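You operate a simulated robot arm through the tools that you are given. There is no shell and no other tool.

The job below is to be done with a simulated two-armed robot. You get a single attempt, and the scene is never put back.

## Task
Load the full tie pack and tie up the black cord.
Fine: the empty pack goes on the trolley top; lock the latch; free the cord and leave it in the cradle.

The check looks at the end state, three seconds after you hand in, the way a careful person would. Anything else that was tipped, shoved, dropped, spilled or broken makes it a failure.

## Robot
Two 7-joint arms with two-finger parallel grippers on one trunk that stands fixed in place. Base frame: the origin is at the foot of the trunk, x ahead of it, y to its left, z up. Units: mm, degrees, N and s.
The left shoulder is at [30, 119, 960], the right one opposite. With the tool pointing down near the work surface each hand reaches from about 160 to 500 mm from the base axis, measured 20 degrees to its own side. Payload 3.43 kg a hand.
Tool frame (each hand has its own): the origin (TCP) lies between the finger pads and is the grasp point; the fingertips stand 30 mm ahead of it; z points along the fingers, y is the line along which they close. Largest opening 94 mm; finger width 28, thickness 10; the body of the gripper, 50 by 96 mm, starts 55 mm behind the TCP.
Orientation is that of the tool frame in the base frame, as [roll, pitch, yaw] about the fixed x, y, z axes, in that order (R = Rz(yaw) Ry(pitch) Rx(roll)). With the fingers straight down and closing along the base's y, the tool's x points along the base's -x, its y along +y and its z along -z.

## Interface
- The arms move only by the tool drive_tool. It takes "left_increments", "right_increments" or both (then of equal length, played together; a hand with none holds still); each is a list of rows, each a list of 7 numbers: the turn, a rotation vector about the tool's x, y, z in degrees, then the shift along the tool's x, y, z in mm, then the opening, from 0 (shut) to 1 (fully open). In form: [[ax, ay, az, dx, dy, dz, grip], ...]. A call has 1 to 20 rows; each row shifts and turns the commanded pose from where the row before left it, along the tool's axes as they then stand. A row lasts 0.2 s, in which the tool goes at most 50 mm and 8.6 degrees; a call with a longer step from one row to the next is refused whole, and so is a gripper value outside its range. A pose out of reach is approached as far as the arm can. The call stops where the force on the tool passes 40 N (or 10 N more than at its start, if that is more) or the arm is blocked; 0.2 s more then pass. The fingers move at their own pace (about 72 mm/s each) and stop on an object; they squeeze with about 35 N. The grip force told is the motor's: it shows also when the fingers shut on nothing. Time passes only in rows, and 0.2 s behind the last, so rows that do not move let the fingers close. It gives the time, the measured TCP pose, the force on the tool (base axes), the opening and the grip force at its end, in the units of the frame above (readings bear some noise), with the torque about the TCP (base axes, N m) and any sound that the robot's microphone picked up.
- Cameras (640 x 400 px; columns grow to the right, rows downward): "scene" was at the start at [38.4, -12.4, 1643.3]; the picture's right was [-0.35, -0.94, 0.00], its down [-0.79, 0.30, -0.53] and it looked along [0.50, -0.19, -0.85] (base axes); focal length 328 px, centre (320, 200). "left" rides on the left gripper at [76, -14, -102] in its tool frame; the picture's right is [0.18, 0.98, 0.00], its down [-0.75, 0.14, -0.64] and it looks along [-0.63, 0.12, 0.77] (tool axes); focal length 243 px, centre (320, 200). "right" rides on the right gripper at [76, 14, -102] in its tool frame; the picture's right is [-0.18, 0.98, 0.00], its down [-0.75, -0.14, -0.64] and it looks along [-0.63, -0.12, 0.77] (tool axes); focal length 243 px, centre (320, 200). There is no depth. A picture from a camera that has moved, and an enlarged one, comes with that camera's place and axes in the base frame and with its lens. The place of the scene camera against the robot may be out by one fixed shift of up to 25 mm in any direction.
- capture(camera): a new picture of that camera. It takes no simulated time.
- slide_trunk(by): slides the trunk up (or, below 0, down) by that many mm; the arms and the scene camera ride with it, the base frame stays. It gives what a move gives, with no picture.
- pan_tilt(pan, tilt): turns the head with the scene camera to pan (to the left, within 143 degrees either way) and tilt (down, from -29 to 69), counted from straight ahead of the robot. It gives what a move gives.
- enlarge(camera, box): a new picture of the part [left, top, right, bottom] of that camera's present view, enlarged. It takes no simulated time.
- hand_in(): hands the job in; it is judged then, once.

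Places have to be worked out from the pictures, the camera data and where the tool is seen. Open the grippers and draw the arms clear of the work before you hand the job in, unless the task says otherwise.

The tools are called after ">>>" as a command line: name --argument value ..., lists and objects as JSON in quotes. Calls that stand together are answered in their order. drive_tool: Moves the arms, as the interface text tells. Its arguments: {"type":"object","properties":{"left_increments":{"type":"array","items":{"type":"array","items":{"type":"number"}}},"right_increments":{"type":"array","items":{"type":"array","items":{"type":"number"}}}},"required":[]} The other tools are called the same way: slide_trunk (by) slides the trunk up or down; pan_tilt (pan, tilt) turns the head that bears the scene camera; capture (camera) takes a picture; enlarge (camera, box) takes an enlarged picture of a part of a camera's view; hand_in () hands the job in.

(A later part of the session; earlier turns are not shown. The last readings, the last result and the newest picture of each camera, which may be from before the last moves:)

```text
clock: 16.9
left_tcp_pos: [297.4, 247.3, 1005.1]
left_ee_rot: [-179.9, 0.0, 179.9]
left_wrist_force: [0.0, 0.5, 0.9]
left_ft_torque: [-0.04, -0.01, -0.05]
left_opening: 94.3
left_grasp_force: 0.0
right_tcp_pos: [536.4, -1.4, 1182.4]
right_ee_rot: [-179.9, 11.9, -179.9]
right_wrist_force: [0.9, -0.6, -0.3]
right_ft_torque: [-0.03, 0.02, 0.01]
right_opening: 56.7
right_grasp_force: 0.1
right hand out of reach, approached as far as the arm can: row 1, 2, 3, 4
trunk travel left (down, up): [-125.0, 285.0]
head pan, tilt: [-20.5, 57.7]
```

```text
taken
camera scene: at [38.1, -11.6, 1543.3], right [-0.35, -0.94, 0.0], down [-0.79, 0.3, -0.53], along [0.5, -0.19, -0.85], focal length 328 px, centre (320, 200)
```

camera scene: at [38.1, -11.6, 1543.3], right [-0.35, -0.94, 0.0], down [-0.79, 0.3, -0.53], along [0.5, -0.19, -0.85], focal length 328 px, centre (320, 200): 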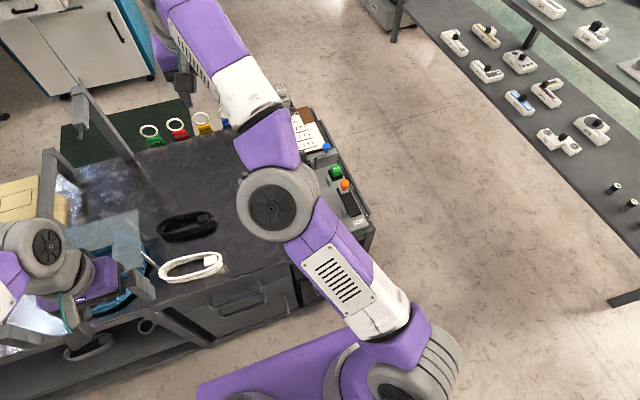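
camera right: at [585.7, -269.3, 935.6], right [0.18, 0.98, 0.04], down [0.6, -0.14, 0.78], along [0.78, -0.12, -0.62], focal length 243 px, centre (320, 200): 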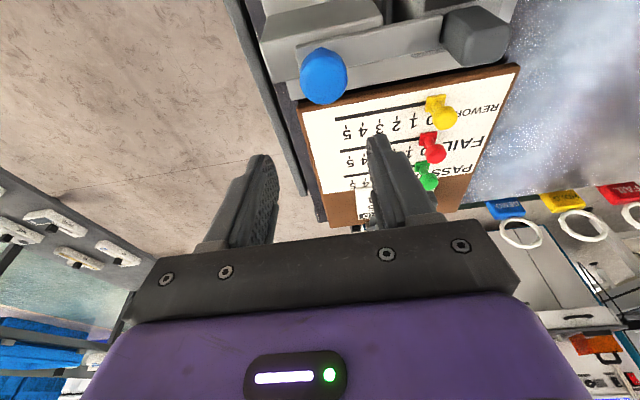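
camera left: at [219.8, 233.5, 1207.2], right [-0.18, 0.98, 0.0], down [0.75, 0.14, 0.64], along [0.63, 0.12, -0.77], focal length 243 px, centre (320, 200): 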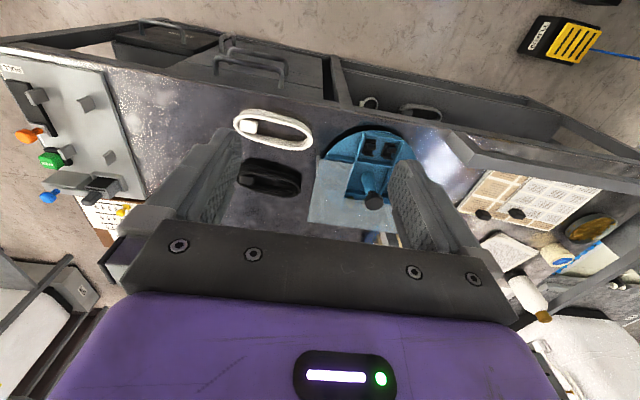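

Still straight. I try larger steps up with a stronger inward part, away from everything, to break the straight-elbow state.

>>> drive_tool --right_increments '[[0, 0, 0, 31.1, -9.3, -30.5, 0.6], [0, 0, 0, 31.1, -9.3, -30.5, 0.6], [0, 0, 0, 31.1, -9.3, -30.5, 0.6], [0, 0, 0, 31.1, -9.3, -30.5, 0.6], [0, 0, 0, 31.1, -9.3, -30.5, 0.6], [0, 0, 0, 31.1, -9.3, -30.5, 0.6]]'

>>> capture --camera "scene"

```text
clock: 18.3
left_tcp_pos: [295.2, 247.0, 1004.8]
left_ee_rot: [-180.0, 0.1, -180.0]
left_wrist_force: [-0.7, -0.6, -0.1]
left_ft_torque: [0.0, 0.01, 0.01]
left_opening: 94.1
left_grasp_force: 0.0
right_tcp_pos: [347.6, -51.6, 1303.7]
right_ee_rot: [180.0, 12.1, 180.0]
right_wrist_force: [-0.8, 0.0, -0.2]
right_ft_torque: [0.02, -0.05, 0.02]
right_opening: 56.4
right_grasp_force: 0.1
right hand out of reach, approached as far as the arm can: row 1
trunk travel left (down, up): [-125.0, 285.0]
head pan, tilt: [-20.5, 57.7]
```

```text
taken
camera scene: at [37.1, -12.9, 1543.3], right [-0.35, -0.94, 0.0], down [-0.79, 0.3, -0.53], along [0.5, -0.19, -0.85], focal length 328 px, centre (320, 200)
```

scene: 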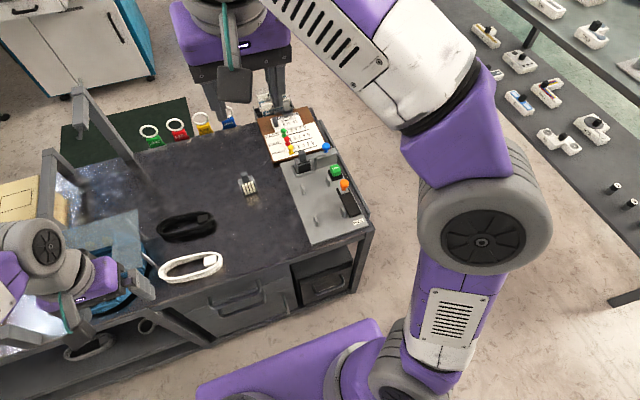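

The elbow is bent again and the arm is free. I now tilt the tool to 18° outward (which keeps the arm well inside its reach) and move back to a waypoint behind the blue knob.

>>> drive_tool --right_increments '[[0, -6, 0, 0, 0, 0, 0.6], [0, 0, 0, -6.4, -18.5, 37.5, 0.6], [0, 0, 0, -6.4, -18.5, 37.5, 0.6], [0, 0, 0, -6.4, -18.5, 37.5, 0.6], [0, 0, 0, -6.4, -18.5, 37.5, 0.6], [0, 0, 0, -6.4, -18.5, 37.5, 0.6], [0, 0, 0, -6.4, -18.5, 37.5, 0.6], [0, 0, 0, -6.4, -18.5, 37.5, 0.6], [0, 0, 0, -6.4, -18.5, 37.5, 0.6], [0, 0, 0, -6.4, -18.5, 37.5, 0.6], [0, 0, 0, -6.4, -18.5, 37.5, 0.6], [0, 0, 0, -6.4, -18.5, 37.5, 0.6], [0, 0, 0, -6.4, -18.5, 37.5, 0.6]]'

>>> capture --camera "right"

>>> capture --camera "scene"

```text
clock: 21.1
left_tcp_pos: [296.2, 246.3, 1004.5]
left_ee_rot: [-180.0, -0.1, 180.0]
left_wrist_force: [0.6, 0.8, -0.7]
left_ft_torque: [-0.03, 0.02, 0.0]
left_opening: 94.1
left_grasp_force: 0.0
right_tcp_pos: [563.2, -271.3, 901.3]
right_ee_rot: [-179.9, 18.0, 180.0]
right_wrist_force: [0.5, 0.2, 0.6]
right_ft_torque: [0.0, -0.02, 0.01]
right_opening: 56.3
right_grasp_force: 0.1
trunk travel left (down, up): [-125.0, 285.0]
head pan, tilt: [-20.5, 57.7]
```

```text
taken
camera right: at [457.5, -259.4, 976.1], right [0.18, 0.98, 0.06], down [0.52, -0.14, 0.84], along [0.84, -0.12, -0.53], focal length 243 px, centre (320, 200)
```

right: 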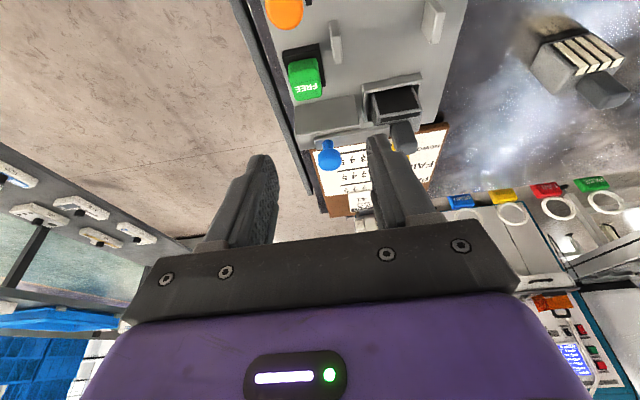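

```text
taken
camera scene: at [39.1, -12.9, 1543.2], right [-0.35, -0.94, 0.0], down [-0.79, 0.3, -0.53], along [0.5, -0.19, -0.85], focal length 328 px, centre (320, 200)
```

scene: 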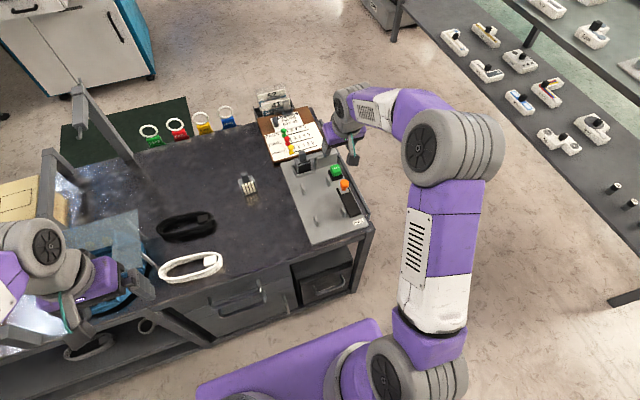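

The knob again shows at about (644, -274). I move over it (640, -273, 860) and then straight down so the open fingers straddle the ball.

>>> drive_tool --right_increments '[[0, 0, 0, -30.3, -1, 31.4, 0.6], [0, 0, 0, -30.3, -1, 31.4, 0.6], [0, 0, 0, 6, -0.5, 18.5, 0.6], [0, 0, 0, 6, -0.5, 18.5, 0.6]]'

>>> capture --camera "right"

>>> enlarge --camera "scene" --box '[270, 90, 390, 210]'

```text
clock: 22.1
left_tcp_pos: [297.3, 246.4, 1003.9]
left_ee_rot: [180.0, 0.0, -180.0]
left_wrist_force: [0.4, 0.5, 0.2]
left_ft_torque: [0.0, -0.01, 0.01]
left_opening: 93.9
left_grasp_force: 0.1
right_tcp_pos: [637.5, -276.2, 821.5]
right_ee_rot: [-179.9, 18.1, -180.0]
right_wrist_force: [0.0, 0.8, 0.3]
right_ft_torque: [0.01, 0.01, -0.01]
right_opening: 56.3
right_grasp_force: 0.0
trunk travel left (down, up): [-125.0, 285.0]
head pan, tilt: [-20.5, 57.7]
```

```text
taken
camera right: at [533.1, -262.7, 896.9], right [0.18, 0.98, 0.06], down [0.52, -0.14, 0.84], along [0.84, -0.12, -0.53], focal length 243 px, centre (320, 200)
```

right: 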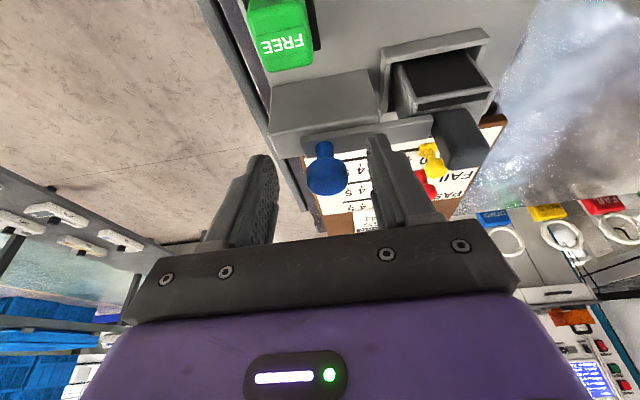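

```text
3.33 times, centred on (330, 150) of scene
camera zoom: at [38.7, -12.4, 1543.2], right [-0.35, -0.94, 0.0], down [-0.79, 0.3, -0.53], along [0.5, -0.19, -0.85], focal length 1095 px, centre (287, 367)
```

zoom: 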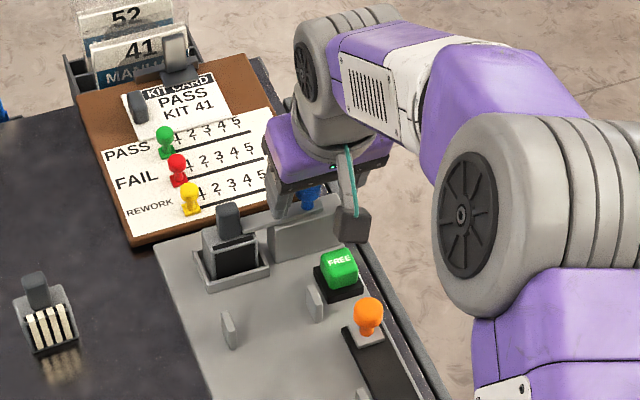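

The ball lies between the fingers (about 15 mm ahead of the TCP, well on the pads). I close on it.

>>> drive_tool --right_increments '[[0, 0, 0, 0, 0, 0, 0], [0, 0, 0, 0, 0, 0, 0], [0, 0, 0, 0, 0, 0, 0]]'

>>> capture --camera "right"

```text
clock: 22.9
left_tcp_pos: [296.3, 246.0, 1004.4]
left_ee_rot: [179.9, 0.0, -179.9]
left_wrist_force: [-0.3, 0.3, 0.5]
left_ft_torque: [0.04, 0.04, -0.02]
left_opening: 93.9
left_grasp_force: 0.1
right_tcp_pos: [637.9, -277.0, 821.7]
right_ee_rot: [-180.0, 18.0, -179.9]
right_wrist_force: [0.8, 0.3, -0.4]
right_ft_torque: [0.0, -0.06, 0.02]
right_opening: 22.5
right_grasp_force: 44.9
trunk travel left (down, up): [-125.0, 285.0]
head pan, tilt: [-20.5, 57.7]
```

```text
taken
camera right: at [532.9, -262.4, 897.1], right [0.18, 0.98, 0.06], down [0.52, -0.14, 0.84], along [0.84, -0.12, -0.53], focal length 243 px, centre (320, 200)
```

right: 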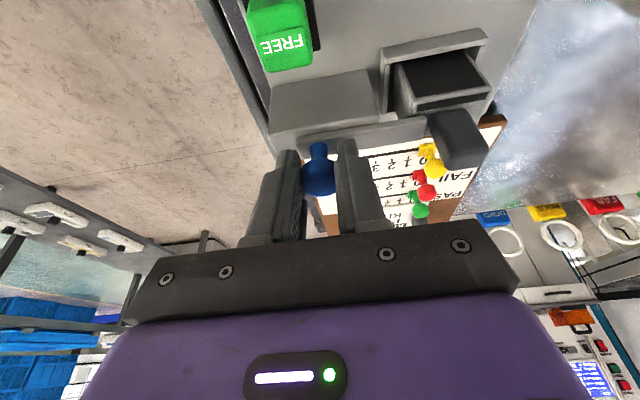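

The ball is gripped (22.5 mm) and the bar already shifted slightly toward -y. I slide it toward -y in small steps to unlock.

>>> drive_tool --right_increments '[[0, 0, 0, 0, -5, 0, 0], [0, 0, 0, 0, -5, 0, 0], [0, 0, 0, 0, -5, 0, 0]]'

>>> capture --camera "right"

>>> enlarge --camera "right" --box '[240, 20, 500, 220]'

```text
clock: 23.7
left_tcp_pos: [296.4, 247.2, 1004.5]
left_ee_rot: [179.9, 0.0, 180.0]
left_wrist_force: [-0.2, 0.0, 0.0]
left_ft_torque: [0.04, -0.03, 0.0]
left_opening: 94.0
left_grasp_force: 0.1
right_tcp_pos: [637.7, -292.1, 822.8]
right_ee_rot: [180.0, 18.0, 179.9]
right_wrist_force: [1.6, 0.4, 0.7]
right_ft_torque: [-0.02, 0.14, 0.02]
right_opening: 22.5
right_grasp_force: 45.1
trunk travel left (down, up): [-125.0, 285.0]
head pan, tilt: [-20.5, 57.7]
```

```text
taken
camera right: at [532.8, -277.3, 897.0], right [0.18, 0.98, 0.06], down [0.52, -0.14, 0.84], along [0.84, -0.12, -0.53], focal length 243 px, centre (320, 200)
```

right: 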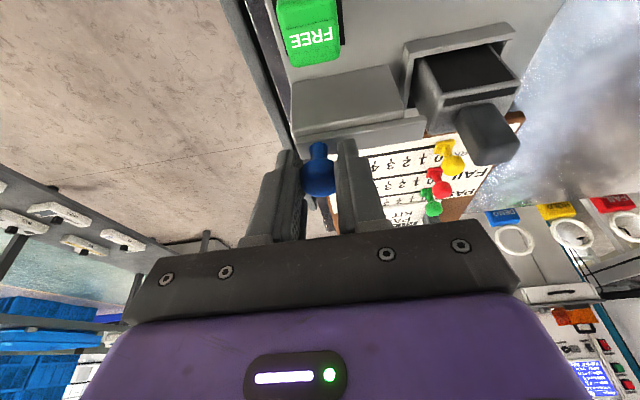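

```text
2.00 times, centred on (370, 120) of right
camera zoom: at [532.8, -277.3, 897.0], right [0.18, 0.98, 0.06], down [0.52, -0.14, 0.84], along [0.84, -0.12, -0.53], focal length 485 px, centre (220, 360)
```

zoom: 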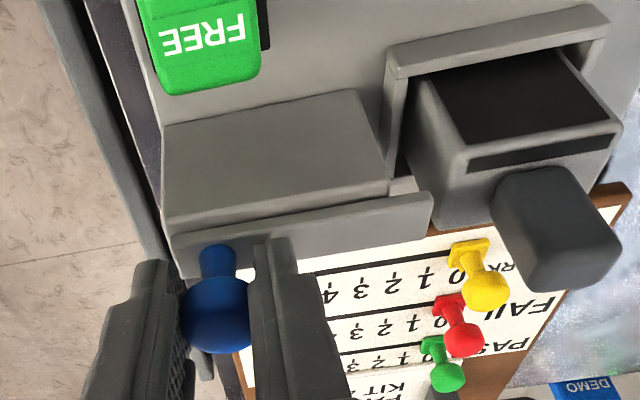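

The bar slides freely and is nearly clear of the pack. I slide it farther to -y until it meets its stop.

>>> drive_tool --right_increments '[[0, 0, 0, 0, -4, 0, 0], [0, 0, 0, 0, -4, 0, 0], [0, 0, 0, 0, -4, 0, 0], [0, 0, 0, 0, -4, 0, 0]]'

>>> enlarge --camera "right" --box '[240, 20, 500, 220]'

```text
clock: 24.7
left_tcp_pos: [296.6, 248.6, 1004.4]
left_ee_rot: [-179.9, 0.1, 180.0]
left_wrist_force: [-0.1, -0.3, -0.5]
left_ft_torque: [-0.01, 0.01, 0.01]
left_opening: 93.9
left_grasp_force: 0.0
right_tcp_pos: [637.4, -303.2, 821.5]
right_ee_rot: [179.7, 18.1, -179.7]
right_wrist_force: [1.6, 16.3, 2.9]
right_ft_torque: [0.32, -0.58, 0.12]
right_opening: 22.5
right_grasp_force: 44.6
trunk travel left (down, up): [-125.0, 285.0]
head pan, tilt: [-20.5, 57.7]
```

```text
2.00 times, centred on (370, 120) of right
camera zoom: at [532.8, -288.9, 897.1], right [0.17, 0.98, 0.06], down [0.52, -0.14, 0.84], along [0.84, -0.11, -0.53], focal length 485 px, centre (220, 360)
```

zoom: 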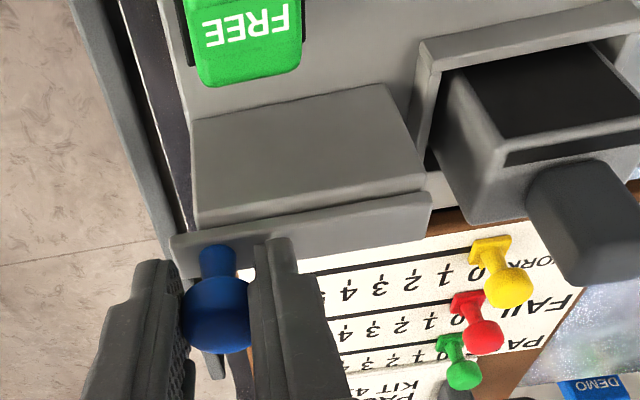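

The bar met its stop at y≈-303 (16 N), fully clear of the pack. I ease off, open the fingers and rise.

>>> drive_tool --right_increments '[[0, 0, 0, 0, 1.5, 0, 0], [0, 0, 0, 0, 0, 0, 0.5], [0, 0, 0, 0, 0, 0, 0.5], [0, 0, 0, -12.4, 0, -38, 0.5], [0, 0, 0, -6.2, 0, -19, 0.5]]'

>>> capture --camera "right"

>>> enlarge --camera "left" --box '[0, 100, 160, 240]'

```text
clock: 25.9
left_tcp_pos: [297.6, 247.5, 1004.3]
left_ee_rot: [-180.0, 0.0, -180.0]
left_wrist_force: [-0.5, 0.1, -0.5]
left_ft_torque: [-0.02, -0.01, 0.01]
left_opening: 94.2
left_grasp_force: 0.0
right_tcp_pos: [636.5, -307.9, 883.6]
right_ee_rot: [180.0, 17.9, -179.9]
right_wrist_force: [-0.5, 0.1, 0.3]
right_ft_torque: [0.0, 0.03, -0.02]
right_opening: 46.9
right_grasp_force: 0.1
trunk travel left (down, up): [-125.0, 285.0]
head pan, tilt: [-20.5, 57.7]
```

```text
taken
camera right: at [532.0, -292.9, 956.7], right [0.18, 0.98, 0.06], down [0.52, -0.14, 0.84], along [0.84, -0.12, -0.54], focal length 243 px, centre (320, 200)
```

right: 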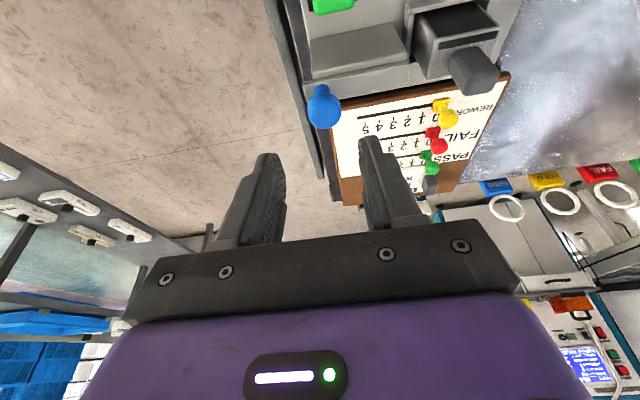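

```text
2.86 times, centred on (80, 170) of left
camera zoom: at [221.0, 232.4, 1107.3], right [-0.18, 0.98, 0.0], down [0.75, 0.14, 0.64], along [0.63, 0.12, -0.77], focal length 693 px, centre (1006, 286)
```

zoom: 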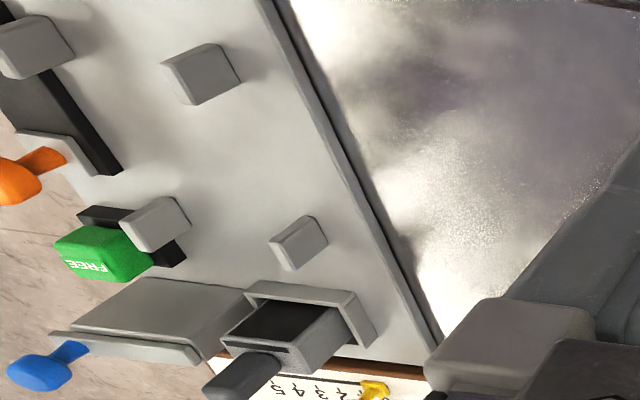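

The latch is open, with the knob now at y≈-302. Next I set the tilt to 10° and move over the empty pack's tab for a close look.

>>> drive_tool --right_increments '[[0, 8, 0, 0, 0, 0, 0.5], [0, 0, 0, -1, 36, 1, 0.5], [0, 0, 0, -1, 36, 1, 0.5], [0, 0, 0, -1, 36, 1, 0.5]]'

>>> capture --camera "right"

>>> enlarge --camera "right" --box '[240, 20, 440, 200]'

```text
clock: 26.9
left_tcp_pos: [295.6, 246.7, 1003.9]
left_ee_rot: [-179.9, 0.1, 180.0]
left_wrist_force: [0.0, 0.9, 0.5]
left_ft_torque: [0.01, 0.02, 0.0]
left_opening: 94.1
left_grasp_force: 0.1
right_tcp_pos: [640.4, -196.7, 877.4]
right_ee_rot: [-179.9, 10.1, -179.9]
right_wrist_force: [0.1, 0.1, -0.1]
right_ft_torque: [0.03, 0.03, -0.02]
right_opening: 47.1
right_grasp_force: 0.0
trunk travel left (down, up): [-125.0, 285.0]
head pan, tilt: [-20.5, 57.7]
```

```text
taken
camera right: at [547.2, -182.9, 965.4], right [0.18, 0.98, 0.03], down [0.63, -0.14, 0.76], along [0.75, -0.12, -0.65], focal length 243 px, centre (320, 200)
```

right: 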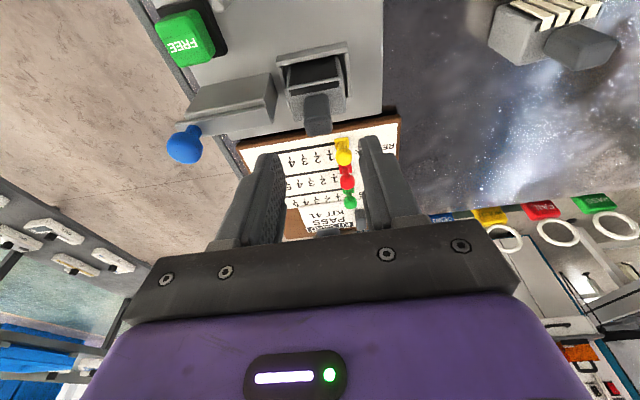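

```text
2.22 times, centred on (340, 110) of right
camera zoom: at [547.2, -182.9, 965.4], right [0.18, 0.98, 0.03], down [0.63, -0.14, 0.76], along [0.75, -0.12, -0.65], focal length 539 px, centre (276, 400)
```

zoom: 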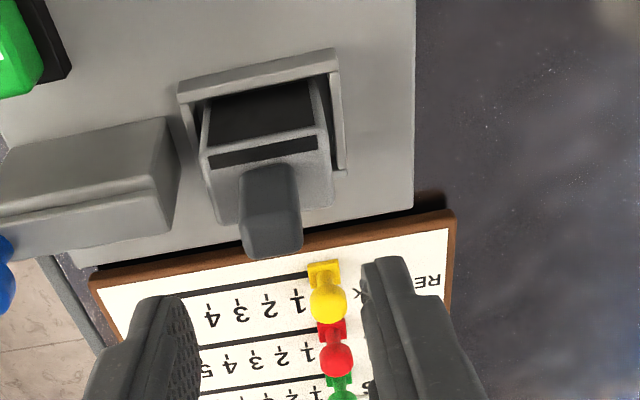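

The tab is centred on the gripper's axis. To find the height of the tab's foot I enlarge the side view from the left camera.

>>> enlarge --camera "left" --box '[40, 180, 140, 260]'

>>> enlarge --camera "scene" --box '[270, 120, 370, 220]'

```text
5.00 times, centred on (90, 220) of left
camera zoom: at [220.9, 233.0, 1107.2], right [-0.18, 0.98, 0.0], down [0.75, 0.14, 0.64], along [0.63, 0.12, -0.77], focal length 1213 px, centre (1470, 100)
```

zoom: 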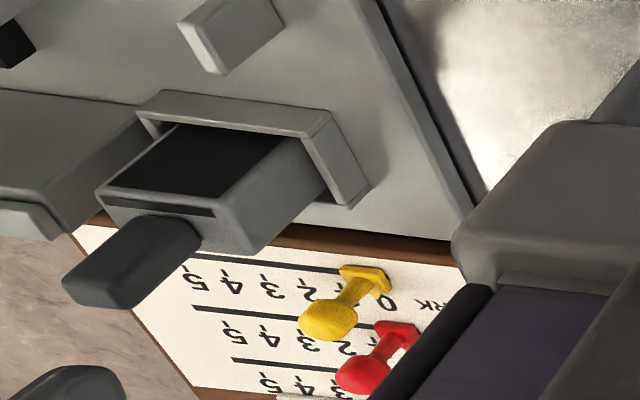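

```text
4.00 times, centred on (320, 170) of scene
camera zoom: at [38.3, -11.7, 1543.3], right [-0.35, -0.94, 0.0], down [-0.79, 0.3, -0.53], along [0.5, -0.19, -0.85], focal length 1314 px, centre (320, 320)
```

zoom: 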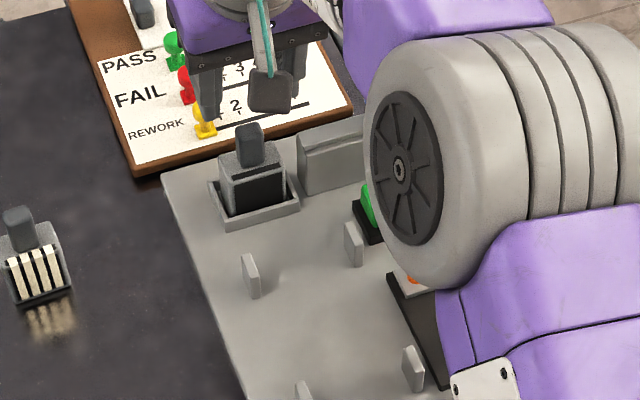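

The tab stands from z≈778 to 810, with its centre at about (644, -198). I lower the fingers around it to TCP z≈816 and check before closing.

>>> drive_tool --right_increments '[[0, 0, 0, 5, 0, 30.3, 0.5], [0, 0, 0, 5, 0, 30.3, 0.5], [0, 0, 0, 0, 0, 0, 0.5]]'

>>> enlarge --camera "right" --box '[220, 40, 440, 240]'

>>> enlarge --camera "left" --box '[40, 180, 140, 260]'

```text
clock: 27.7
left_tcp_pos: [296.3, 245.9, 1005.5]
left_ee_rot: [-180.0, 0.1, -180.0]
left_wrist_force: [0.8, 0.2, 0.1]
left_ft_torque: [-0.01, 0.0, 0.02]
left_opening: 94.0
left_grasp_force: 0.0
right_tcp_pos: [640.7, -198.7, 816.7]
right_ee_rot: [-180.0, 10.0, 179.9]
right_wrist_force: [-0.3, 0.3, 0.6]
right_ft_torque: [-0.04, -0.02, 0.02]
right_opening: 47.0
right_grasp_force: 0.0
trunk travel left (down, up): [-125.0, 285.0]
head pan, tilt: [-20.5, 57.7]
```

```text
2.00 times, centred on (330, 140) of right
camera zoom: at [547.6, -185.1, 904.4], right [0.18, 0.98, 0.03], down [0.63, -0.14, 0.76], along [0.75, -0.12, -0.65], focal length 485 px, centre (300, 320)
```

zoom: 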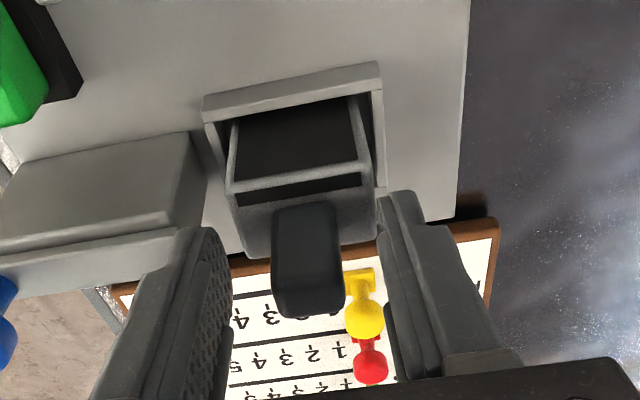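

```text
5.00 times, centred on (90, 220) of left
camera zoom: at [220.9, 232.6, 1107.3], right [-0.18, 0.98, 0.0], down [0.75, 0.14, 0.64], along [0.63, 0.12, -0.77], focal length 1213 px, centre (1470, 100)
```

zoom: 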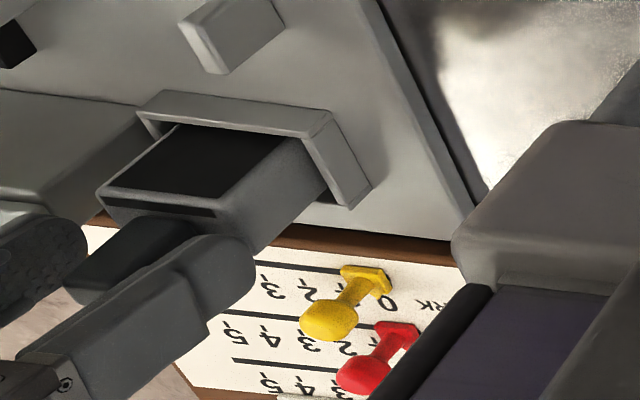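

The fingers straddle the tab evenly and the tips stay above the pack top. I close on the tab.

>>> drive_tool --right_increments '[[0, 0, 0, 0, 0, 0, 0], [0, 0, 0, 0, 0, 0, 0], [0, 0, 0, 0, 0, 0, 0]]'

>>> enlarge --camera "right" --box '[220, 40, 440, 240]'

```text
clock: 28.5
left_tcp_pos: [297.0, 246.5, 1005.1]
left_ee_rot: [-179.9, 0.0, -180.0]
left_wrist_force: [0.4, -0.7, -0.3]
left_ft_torque: [0.0, -0.02, 0.02]
left_opening: 93.9
left_grasp_force: 0.1
right_tcp_pos: [641.7, -199.4, 817.2]
right_ee_rot: [179.9, 10.0, 180.0]
right_wrist_force: [0.1, -0.8, 0.5]
right_ft_torque: [0.0, -0.01, 0.0]
right_opening: 23.5
right_grasp_force: 35.4
trunk travel left (down, up): [-125.0, 285.0]
head pan, tilt: [-20.5, 57.7]
```

```text
2.00 times, centred on (330, 140) of right
camera zoom: at [547.6, -185.1, 904.4], right [0.18, 0.98, 0.03], down [0.63, -0.14, 0.76], along [0.75, -0.12, -0.65], focal length 485 px, centre (300, 320)
```

zoom: 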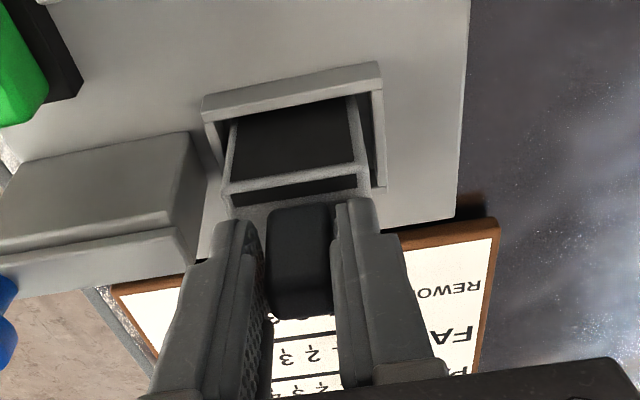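

The tab is held (23.5 mm). I lift straight up slowly and check the force.

>>> drive_tool --right_increments '[[0, 0, 0, -0.9, 0, -4.9, 0], [0, 0, 0, -0.9, 0, -4.9, 0], [0, 0, 0, -1.7, 0, -9.85, 0], [0, 0, 0, -1.7, 0, -9.85, 0]]'

>>> enlarge --camera "right" --box '[220, 40, 440, 240]'

```text
clock: 29.5
left_tcp_pos: [296.7, 246.6, 1004.6]
left_ee_rot: [-180.0, 0.0, -180.0]
left_wrist_force: [0.1, -0.2, -0.7]
left_ft_torque: [0.0, 0.0, 0.01]
left_opening: 93.9
left_grasp_force: 0.1
right_tcp_pos: [642.0, -198.8, 847.7]
right_ee_rot: [-180.0, 10.1, -180.0]
right_wrist_force: [0.9, -0.2, -1.1]
right_ft_torque: [-0.01, 0.04, -0.01]
right_opening: 23.2
right_grasp_force: 35.0
trunk travel left (down, up): [-125.0, 285.0]
head pan, tilt: [-20.5, 57.7]
```

```text
2.00 times, centred on (330, 140) of right
camera zoom: at [548.0, -184.3, 936.2], right [0.18, 0.98, 0.03], down [0.63, -0.14, 0.76], along [0.75, -0.12, -0.65], focal length 485 px, centre (300, 320)
```

zoom: 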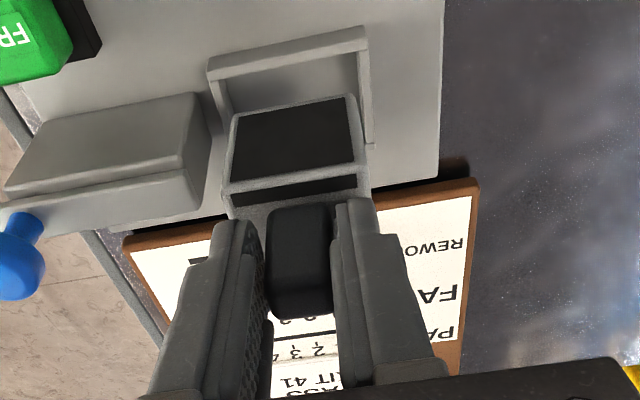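

The pack comes out freely. I lift it clear (bottom above all posts) and carry it to a free spot on the trolley top near (560, -75).

>>> drive_tool --right_increments '[[0, 0, 0, -4.1, 0, -23.2, 0], [0, 0, 0, -4.1, 0, -23.2, 0], [0, 0, 0, 20.2, 31, -3.6, 0], [0, 0, 0, 20.2, 31, -3.6, 0], [0, 0, 0, 20.2, 31, -3.6, 0], [0, 0, 0, 20.2, 31, -3.6, 0]]'

>>> capture --camera "right"

>>> capture --camera "scene"

>>> capture --camera "left"

```text
clock: 30.9
left_tcp_pos: [295.4, 246.6, 1004.1]
left_ee_rot: [179.9, 0.0, -179.9]
left_wrist_force: [-0.3, 0.3, -0.7]
left_ft_torque: [-0.02, 0.0, 0.02]
left_opening: 93.6
left_grasp_force: 0.0
right_tcp_pos: [558.2, -73.0, 893.9]
right_ee_rot: [-180.0, 10.0, 179.9]
right_wrist_force: [0.6, 0.1, -0.8]
right_ft_torque: [-0.01, 0.02, -0.01]
right_opening: 23.5
right_grasp_force: 34.8
trunk travel left (down, up): [-125.0, 285.0]
head pan, tilt: [-20.5, 57.7]
```

```text
taken
camera right: at [466.0, -58.7, 982.0], right [0.18, 0.98, 0.03], down [0.63, -0.14, 0.76], along [0.75, -0.12, -0.64], focal length 243 px, centre (320, 200)
```

right: 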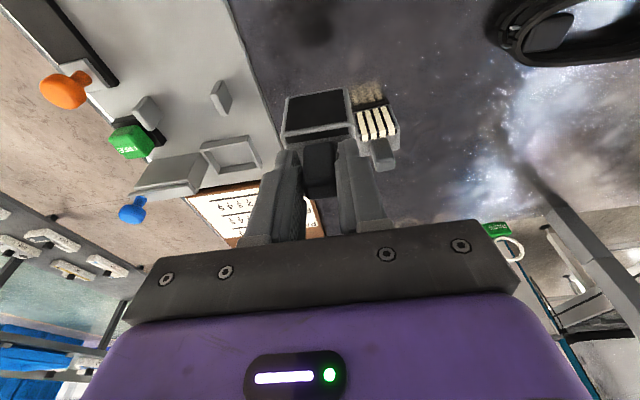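

```text
taken
camera scene: at [38.2, -11.8, 1543.3], right [-0.35, -0.94, 0.0], down [-0.79, 0.3, -0.53], along [0.5, -0.19, -0.85], focal length 328 px, centre (320, 200)
```

scene: 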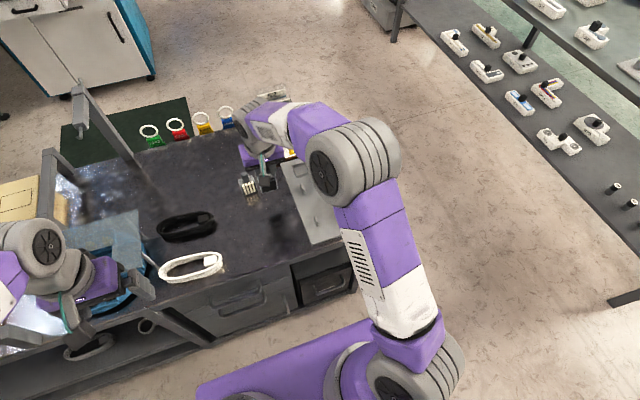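

```text
taken
camera left: at [220.8, 232.9, 1107.2], right [-0.18, 0.98, 0.0], down [0.75, 0.14, 0.64], along [0.63, 0.12, -0.77], focal length 243 px, centre (320, 200)
```

left: 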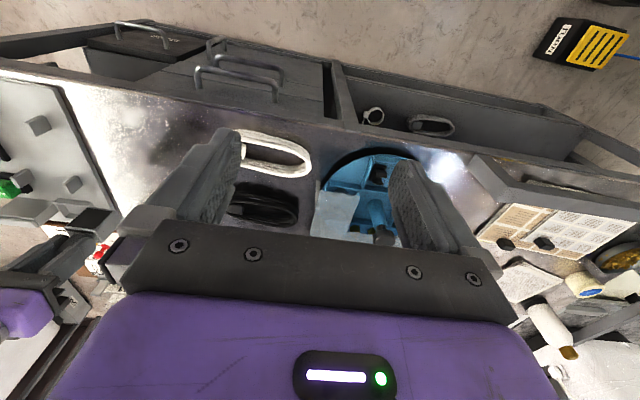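

The held pack is over a free area, clear of the full pack at about (632, -18). I lower it to just above the expected trolley top.

>>> drive_tool --right_increments '[[0, 0, 0, 7, 0, 39.4, 0], [0, 0, 0, 6.6, 0, 37.4, 0], [0, 0, 0, 0.35, 0, 2, 0], [0, 0, 0, 0, 0, 0, 0]]'

>>> enlarge --camera "right" --box '[220, 40, 440, 240]'

>>> enlarge --camera "scene" --box '[220, 130, 320, 230]'

```text
clock: 31.9
left_tcp_pos: [297.2, 245.8, 1005.6]
left_ee_rot: [180.0, -0.1, 180.0]
left_wrist_force: [-0.6, -0.9, 0.4]
left_ft_torque: [0.0, 0.02, 0.0]
left_opening: 94.1
left_grasp_force: 0.0
right_tcp_pos: [558.6, -73.1, 814.0]
right_ee_rot: [-179.9, 10.0, -180.0]
right_wrist_force: [-0.1, 0.4, -0.3]
right_ft_torque: [0.01, -0.02, -0.03]
right_opening: 23.4
right_grasp_force: 34.6
trunk travel left (down, up): [-125.0, 285.0]
head pan, tilt: [-20.5, 57.7]
```

```text
2.00 times, centred on (330, 140) of right
camera zoom: at [465.7, -59.2, 902.2], right [0.18, 0.98, 0.03], down [0.63, -0.14, 0.76], along [0.75, -0.12, -0.65], focal length 485 px, centre (300, 320)
```

zoom: 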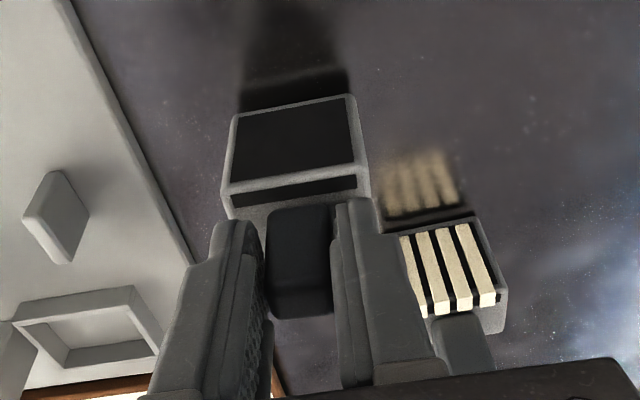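

```text
4.00 times, centred on (270, 180) of scene
camera zoom: at [38.6, -12.4, 1543.3], right [-0.35, -0.94, 0.0], down [-0.79, 0.3, -0.53], along [0.5, -0.19, -0.85], focal length 1314 px, centre (520, 280)
```

zoom: 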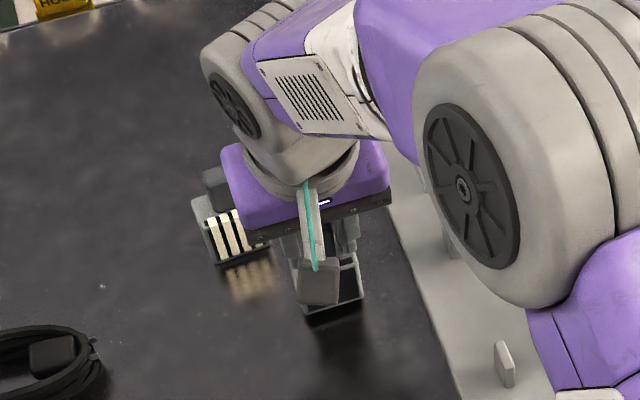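

The pack is a few mm above the surface (its reflection nearly meets it). I lower in small steps and watch the force.

>>> drive_tool --right_increments '[[0, 0, 0, 0.26, 0, 1.5, 0], [0, 0, 0, 0.26, 0, 1.5, 0], [0, 0, 0, 0.26, 0, 1.5, 0]]'

>>> enlarge --camera "right" --box '[220, 40, 440, 240]'

```text
clock: 32.7
left_tcp_pos: [296.2, 246.6, 1003.8]
left_ee_rot: [180.0, -0.1, -179.9]
left_wrist_force: [-0.6, 0.0, 0.3]
left_ft_torque: [0.0, 0.04, -0.03]
left_opening: 94.2
left_grasp_force: 0.2
right_tcp_pos: [558.9, -73.0, 809.5]
right_ee_rot: [-179.9, 10.0, -180.0]
right_wrist_force: [-0.5, 1.0, 0.4]
right_ft_torque: [0.01, -0.01, 0.03]
right_opening: 23.4
right_grasp_force: 34.8
trunk travel left (down, up): [-125.0, 285.0]
head pan, tilt: [-20.5, 57.7]
```

```text
2.00 times, centred on (330, 140) of right
camera zoom: at [465.3, -59.7, 897.8], right [0.18, 0.98, 0.03], down [0.63, -0.14, 0.76], along [0.75, -0.12, -0.65], focal length 485 px, centre (300, 320)
```

zoom: 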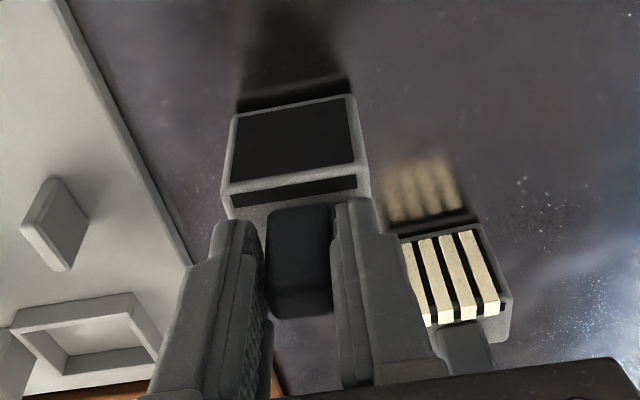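

Not yet in contact. I continue in small steps.

>>> drive_tool --right_increments '[[0, 0, 0, 0.26, 0, 1.5, 0], [0, 0, 0, 0.26, 0, 1.5, 0], [0, 0, 0, 0, 0, 0, 0]]'

>>> enlarge --camera "right" --box '[220, 40, 440, 240]'

```text
clock: 33.5
left_tcp_pos: [296.5, 246.6, 1004.3]
left_ee_rot: [-180.0, 0.0, -179.9]
left_wrist_force: [-0.4, -0.3, -0.3]
left_ft_torque: [0.0, -0.03, -0.02]
left_opening: 93.7
left_grasp_force: 0.1
right_tcp_pos: [558.3, -73.9, 807.3]
right_ee_rot: [180.0, 10.1, -180.0]
right_wrist_force: [0.3, 0.4, -0.2]
right_ft_torque: [0.0, 0.03, 0.0]
right_opening: 23.3
right_grasp_force: 34.9
trunk travel left (down, up): [-125.0, 285.0]
head pan, tilt: [-20.5, 57.7]
```

```text
2.00 times, centred on (330, 140) of right
camera zoom: at [465.0, -59.8, 895.2], right [0.18, 0.98, 0.03], down [0.63, -0.14, 0.76], along [0.75, -0.12, -0.65], focal length 485 px, centre (300, 320)
```

zoom: 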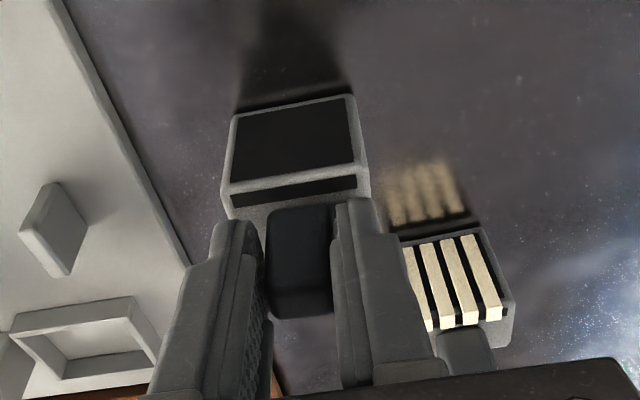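

The gap is closing about as expected. I continue with 1 mm steps.

>>> drive_tool --right_increments '[[0, 0, 0, 0.18, 0, 1, 0], [0, 0, 0, 0.18, 0, 1, 0], [0, 0, 0, 0, 0, 0, 0]]'

>>> enlarge --camera "right" --box '[220, 40, 440, 240]'

```text
clock: 34.3
left_tcp_pos: [296.3, 246.7, 1004.0]
left_ee_rot: [-180.0, 0.0, -180.0]
left_wrist_force: [0.9, -0.1, -0.2]
left_ft_torque: [0.02, 0.02, 0.0]
left_opening: 94.0
left_grasp_force: 0.0
right_tcp_pos: [559.5, -74.7, 807.4]
right_ee_rot: [-180.0, 10.1, 179.9]
right_wrist_force: [-1.0, 0.5, 2.8]
right_ft_torque: [-0.03, 0.12, 0.0]
right_opening: 23.1
right_grasp_force: 35.7
trunk travel left (down, up): [-125.0, 285.0]
head pan, tilt: [-20.5, 57.7]
```

```text
2.00 times, centred on (330, 140) of right
camera zoom: at [465.5, -59.9, 894.2], right [0.18, 0.98, 0.03], down [0.63, -0.14, 0.76], along [0.76, -0.12, -0.64], focal length 485 px, centre (300, 320)
```

zoom: 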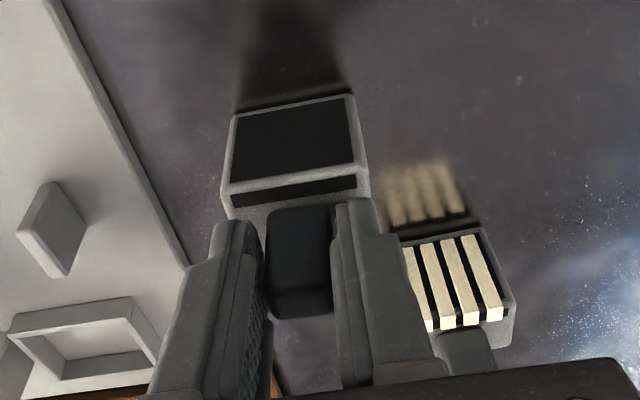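

Contact reads 2.8 N, so the empty pack stands on the trolley top. I open the fingers and rise straight up.

>>> drive_tool --right_increments '[[0, 0, 0, 0, 0, 0, 0.5], [0, 0, 0, 0, 0, 0, 0.5], [0, 0, 0, 0, 0, 0, 0.5], [0, 0, 0, -3.5, 0, -19.7, 0.5], [0, 0, 0, -7, 0, -39.4, 0.5], [0, 0, 0, -7, 0, -39.4, 0.5]]'

>>> capture --camera "right"

>>> enlarge --camera "right" --box '[240, 20, 440, 200]'

```text
clock: 35.7
left_tcp_pos: [297.0, 246.4, 1004.6]
left_ee_rot: [180.0, 0.0, -180.0]
left_wrist_force: [-0.5, 0.9, -1.4]
left_ft_torque: [0.04, 0.02, -0.02]
left_opening: 93.9
left_grasp_force: 0.1
right_tcp_pos: [558.8, -72.1, 907.7]
right_ee_rot: [180.0, 10.1, 180.0]
right_wrist_force: [0.5, 0.4, 1.1]
right_ft_torque: [0.03, 0.02, 0.04]
right_opening: 46.9
right_grasp_force: 0.0
trunk travel left (down, up): [-125.0, 285.0]
head pan, tilt: [-20.5, 57.7]
```

```text
taken
camera right: at [466.0, -58.0, 995.5], right [0.18, 0.98, 0.03], down [0.63, -0.14, 0.76], along [0.75, -0.12, -0.65], focal length 243 px, centre (320, 200)
```

right: 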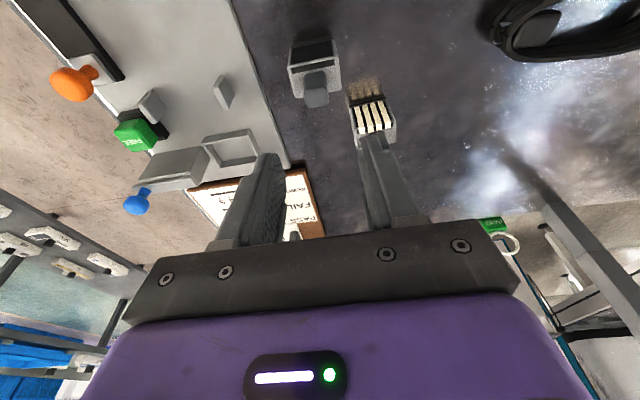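

```text
2.22 times, centred on (340, 110) of right
camera zoom: at [466.0, -58.0, 995.5], right [0.18, 0.98, 0.03], down [0.63, -0.14, 0.76], along [0.75, -0.12, -0.65], focal length 539 px, centre (276, 400)
```

zoom: 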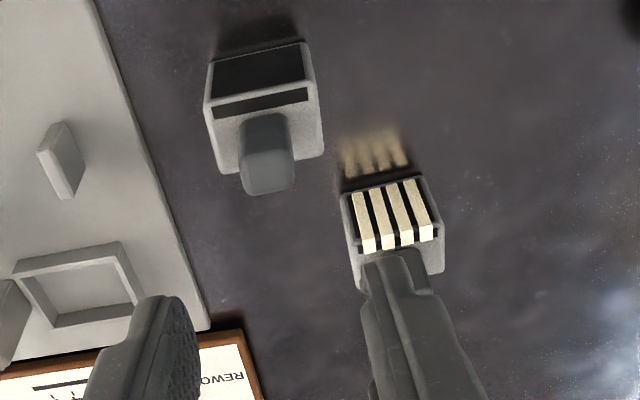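

The empty pack stands on the trolley top. Now I go above the full pack, to the same offset from its tab as I had above the empty one, and compare the pictures.

>>> drive_tool --right_increments '[[0, 0, 0, -22.5, 18.3, 17.9, 0.5], [0, 0, 0, -22.5, 18.3, 17.9, 0.5], [0, 0, 0, -22.5, 18.3, 17.9, 0.5], [0, 0, 0, 0, 0, 0, 0.5]]'

>>> enlarge --camera "right" --box '[240, 20, 440, 200]'

>>> capture --camera "right"

```text
clock: 36.7
left_tcp_pos: [296.6, 246.8, 1004.9]
left_ee_rot: [179.9, 0.0, -180.0]
left_wrist_force: [-0.1, -0.1, 0.0]
left_ft_torque: [0.02, -0.03, 0.01]
left_opening: 93.8
left_grasp_force: 0.0
right_tcp_pos: [636.1, -20.8, 864.7]
right_ee_rot: [-180.0, 10.0, 180.0]
right_wrist_force: [-0.3, 0.4, 0.1]
right_ft_torque: [-0.01, 0.01, -0.02]
right_opening: 47.2
right_grasp_force: 0.1
trunk travel left (down, up): [-125.0, 285.0]
head pan, tilt: [-20.5, 57.7]
```

```text
2.22 times, centred on (340, 110) of right
camera zoom: at [542.1, -5.9, 952.8], right [0.18, 0.98, 0.03], down [0.63, -0.14, 0.76], along [0.75, -0.12, -0.65], focal length 539 px, centre (276, 400)
```

zoom: 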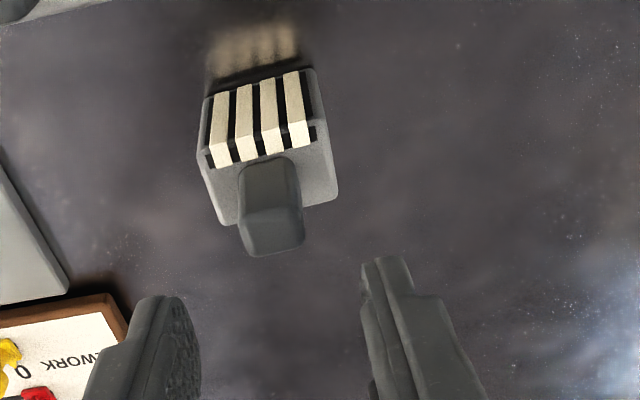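

```text
taken
camera right: at [542.1, -5.9, 952.8], right [0.18, 0.98, 0.03], down [0.63, -0.14, 0.76], along [0.75, -0.12, -0.65], focal length 243 px, centre (320, 200)
```

right: 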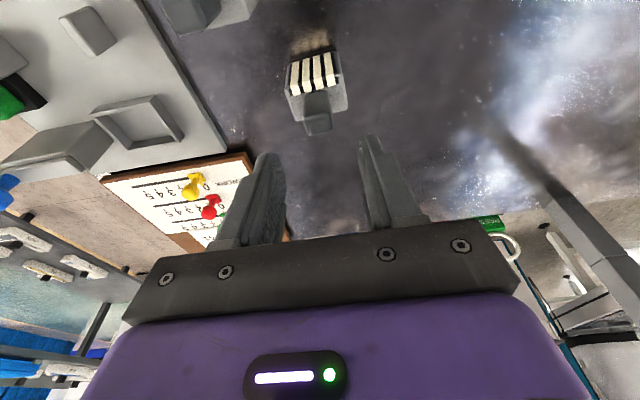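

The picture matches the reference closely; the pack is yawed about +3° relative to the gripper. I turn the gripper to match and lower it around the tab.

>>> drive_tool --right_increments '[[0, 0, -3, 0, 0, 0, 0.5], [0, 0, 0, 5, 0, 28.5, 0.5], [0, 0, 0, 5, 0, 28.5, 0.5], [0, 0, 0, 0, 0, 0, 0.5]]'

>>> enlarge --camera "right" --box '[220, 40, 440, 240]'

```text
clock: 37.7
left_tcp_pos: [296.8, 245.0, 1004.8]
left_ee_rot: [180.0, 0.1, 179.9]
left_wrist_force: [0.1, -0.6, 0.8]
left_ft_torque: [-0.01, 0.02, 0.01]
left_opening: 93.7
left_grasp_force: 0.1
right_tcp_pos: [636.1, -18.7, 807.4]
right_ee_rot: [-179.5, 10.0, -177.0]
right_wrist_force: [0.0, 0.0, -1.0]
right_ft_torque: [0.03, 0.02, 0.05]
right_opening: 47.2
right_grasp_force: 0.0
trunk travel left (down, up): [-125.0, 285.0]
head pan, tilt: [-20.5, 57.7]
```

```text
2.00 times, centred on (330, 140) of right
camera zoom: at [541.2, -10.0, 895.8], right [0.13, 0.99, 0.02], down [0.64, -0.1, 0.76], along [0.76, -0.09, -0.64], focal length 485 px, centre (300, 320)
```

zoom: 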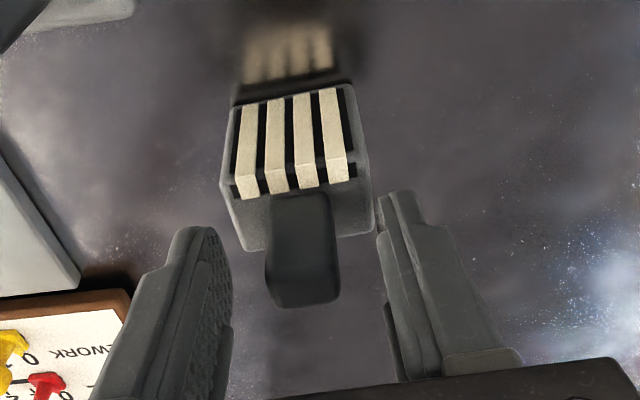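

Compared with the reference picture, the tab sits about 3 mm nearer to the robot relative to the fingers, so I shift back 3 mm, then check again.

>>> drive_tool --right_increments '[[0, 0, 0, 3.1, 0, 0.3, 0.5], [0, 0, 0, 0, 0, 0, 0.5]]'

>>> enlarge --camera "right" --box '[220, 40, 440, 240]'

```text
clock: 38.3
left_tcp_pos: [296.5, 247.4, 1004.3]
left_ee_rot: [-180.0, 0.0, 180.0]
left_wrist_force: [-0.8, -0.9, -0.7]
left_ft_torque: [0.0, 0.0, -0.01]
left_opening: 93.9
left_grasp_force: 0.1
right_tcp_pos: [633.8, -19.8, 806.2]
right_ee_rot: [-179.6, 9.9, -177.1]
right_wrist_force: [-0.4, -0.4, -0.3]
right_ft_torque: [0.04, -0.01, -0.04]
right_opening: 46.7
right_grasp_force: 0.2
trunk travel left (down, up): [-125.0, 285.0]
head pan, tilt: [-20.5, 57.7]
```

```text
2.00 times, centred on (330, 140) of right
camera zoom: at [538.4, -9.8, 894.6], right [0.13, 0.99, 0.02], down [0.64, -0.1, 0.76], along [0.76, -0.09, -0.64], focal length 485 px, centre (300, 320)
```

zoom: 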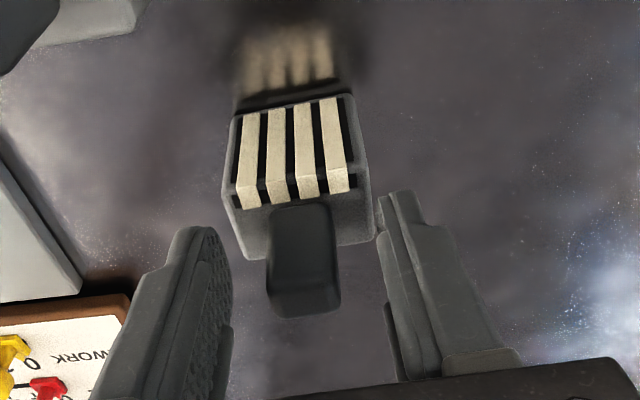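

Now the picture matches the reference grip (tab ends at row 318 in both). I close on the tab.

>>> drive_tool --right_increments '[[0, 0, 0, 0, 0, 0, 0], [0, 0, 0, 0, 0, 0, 0], [0, 0, 0, 0, 0, 0, 0]]'

>>> enlarge --camera "right" --box '[220, 40, 440, 240]'

```text
clock: 39.1
left_tcp_pos: [296.3, 246.4, 1003.7]
left_ee_rot: [179.9, 0.1, -179.9]
left_wrist_force: [-0.4, 0.2, -0.3]
left_ft_torque: [0.0, 0.0, -0.01]
left_opening: 93.8
left_grasp_force: 0.0
right_tcp_pos: [631.9, -19.9, 806.6]
right_ee_rot: [-179.6, 10.0, -177.0]
right_wrist_force: [0.7, -0.9, -0.5]
right_ft_torque: [-0.01, -0.02, 0.03]
right_opening: 23.2
right_grasp_force: 35.2
trunk travel left (down, up): [-125.0, 285.0]
head pan, tilt: [-20.5, 57.7]
```

```text
2.00 times, centred on (330, 140) of right
camera zoom: at [538.4, -10.0, 894.7], right [0.13, 0.99, 0.02], down [0.64, -0.1, 0.76], along [0.76, -0.09, -0.64], focal length 485 px, centre (300, 320)
```

zoom: 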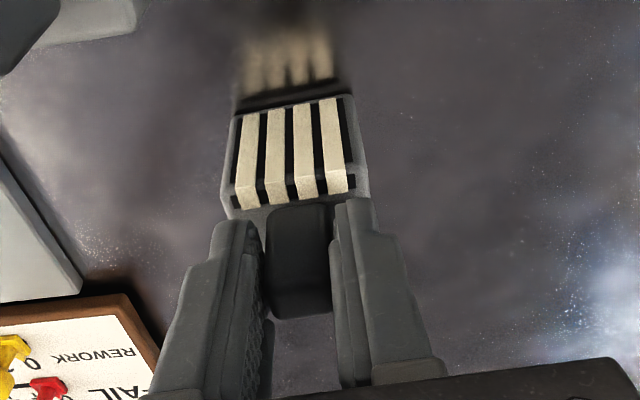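

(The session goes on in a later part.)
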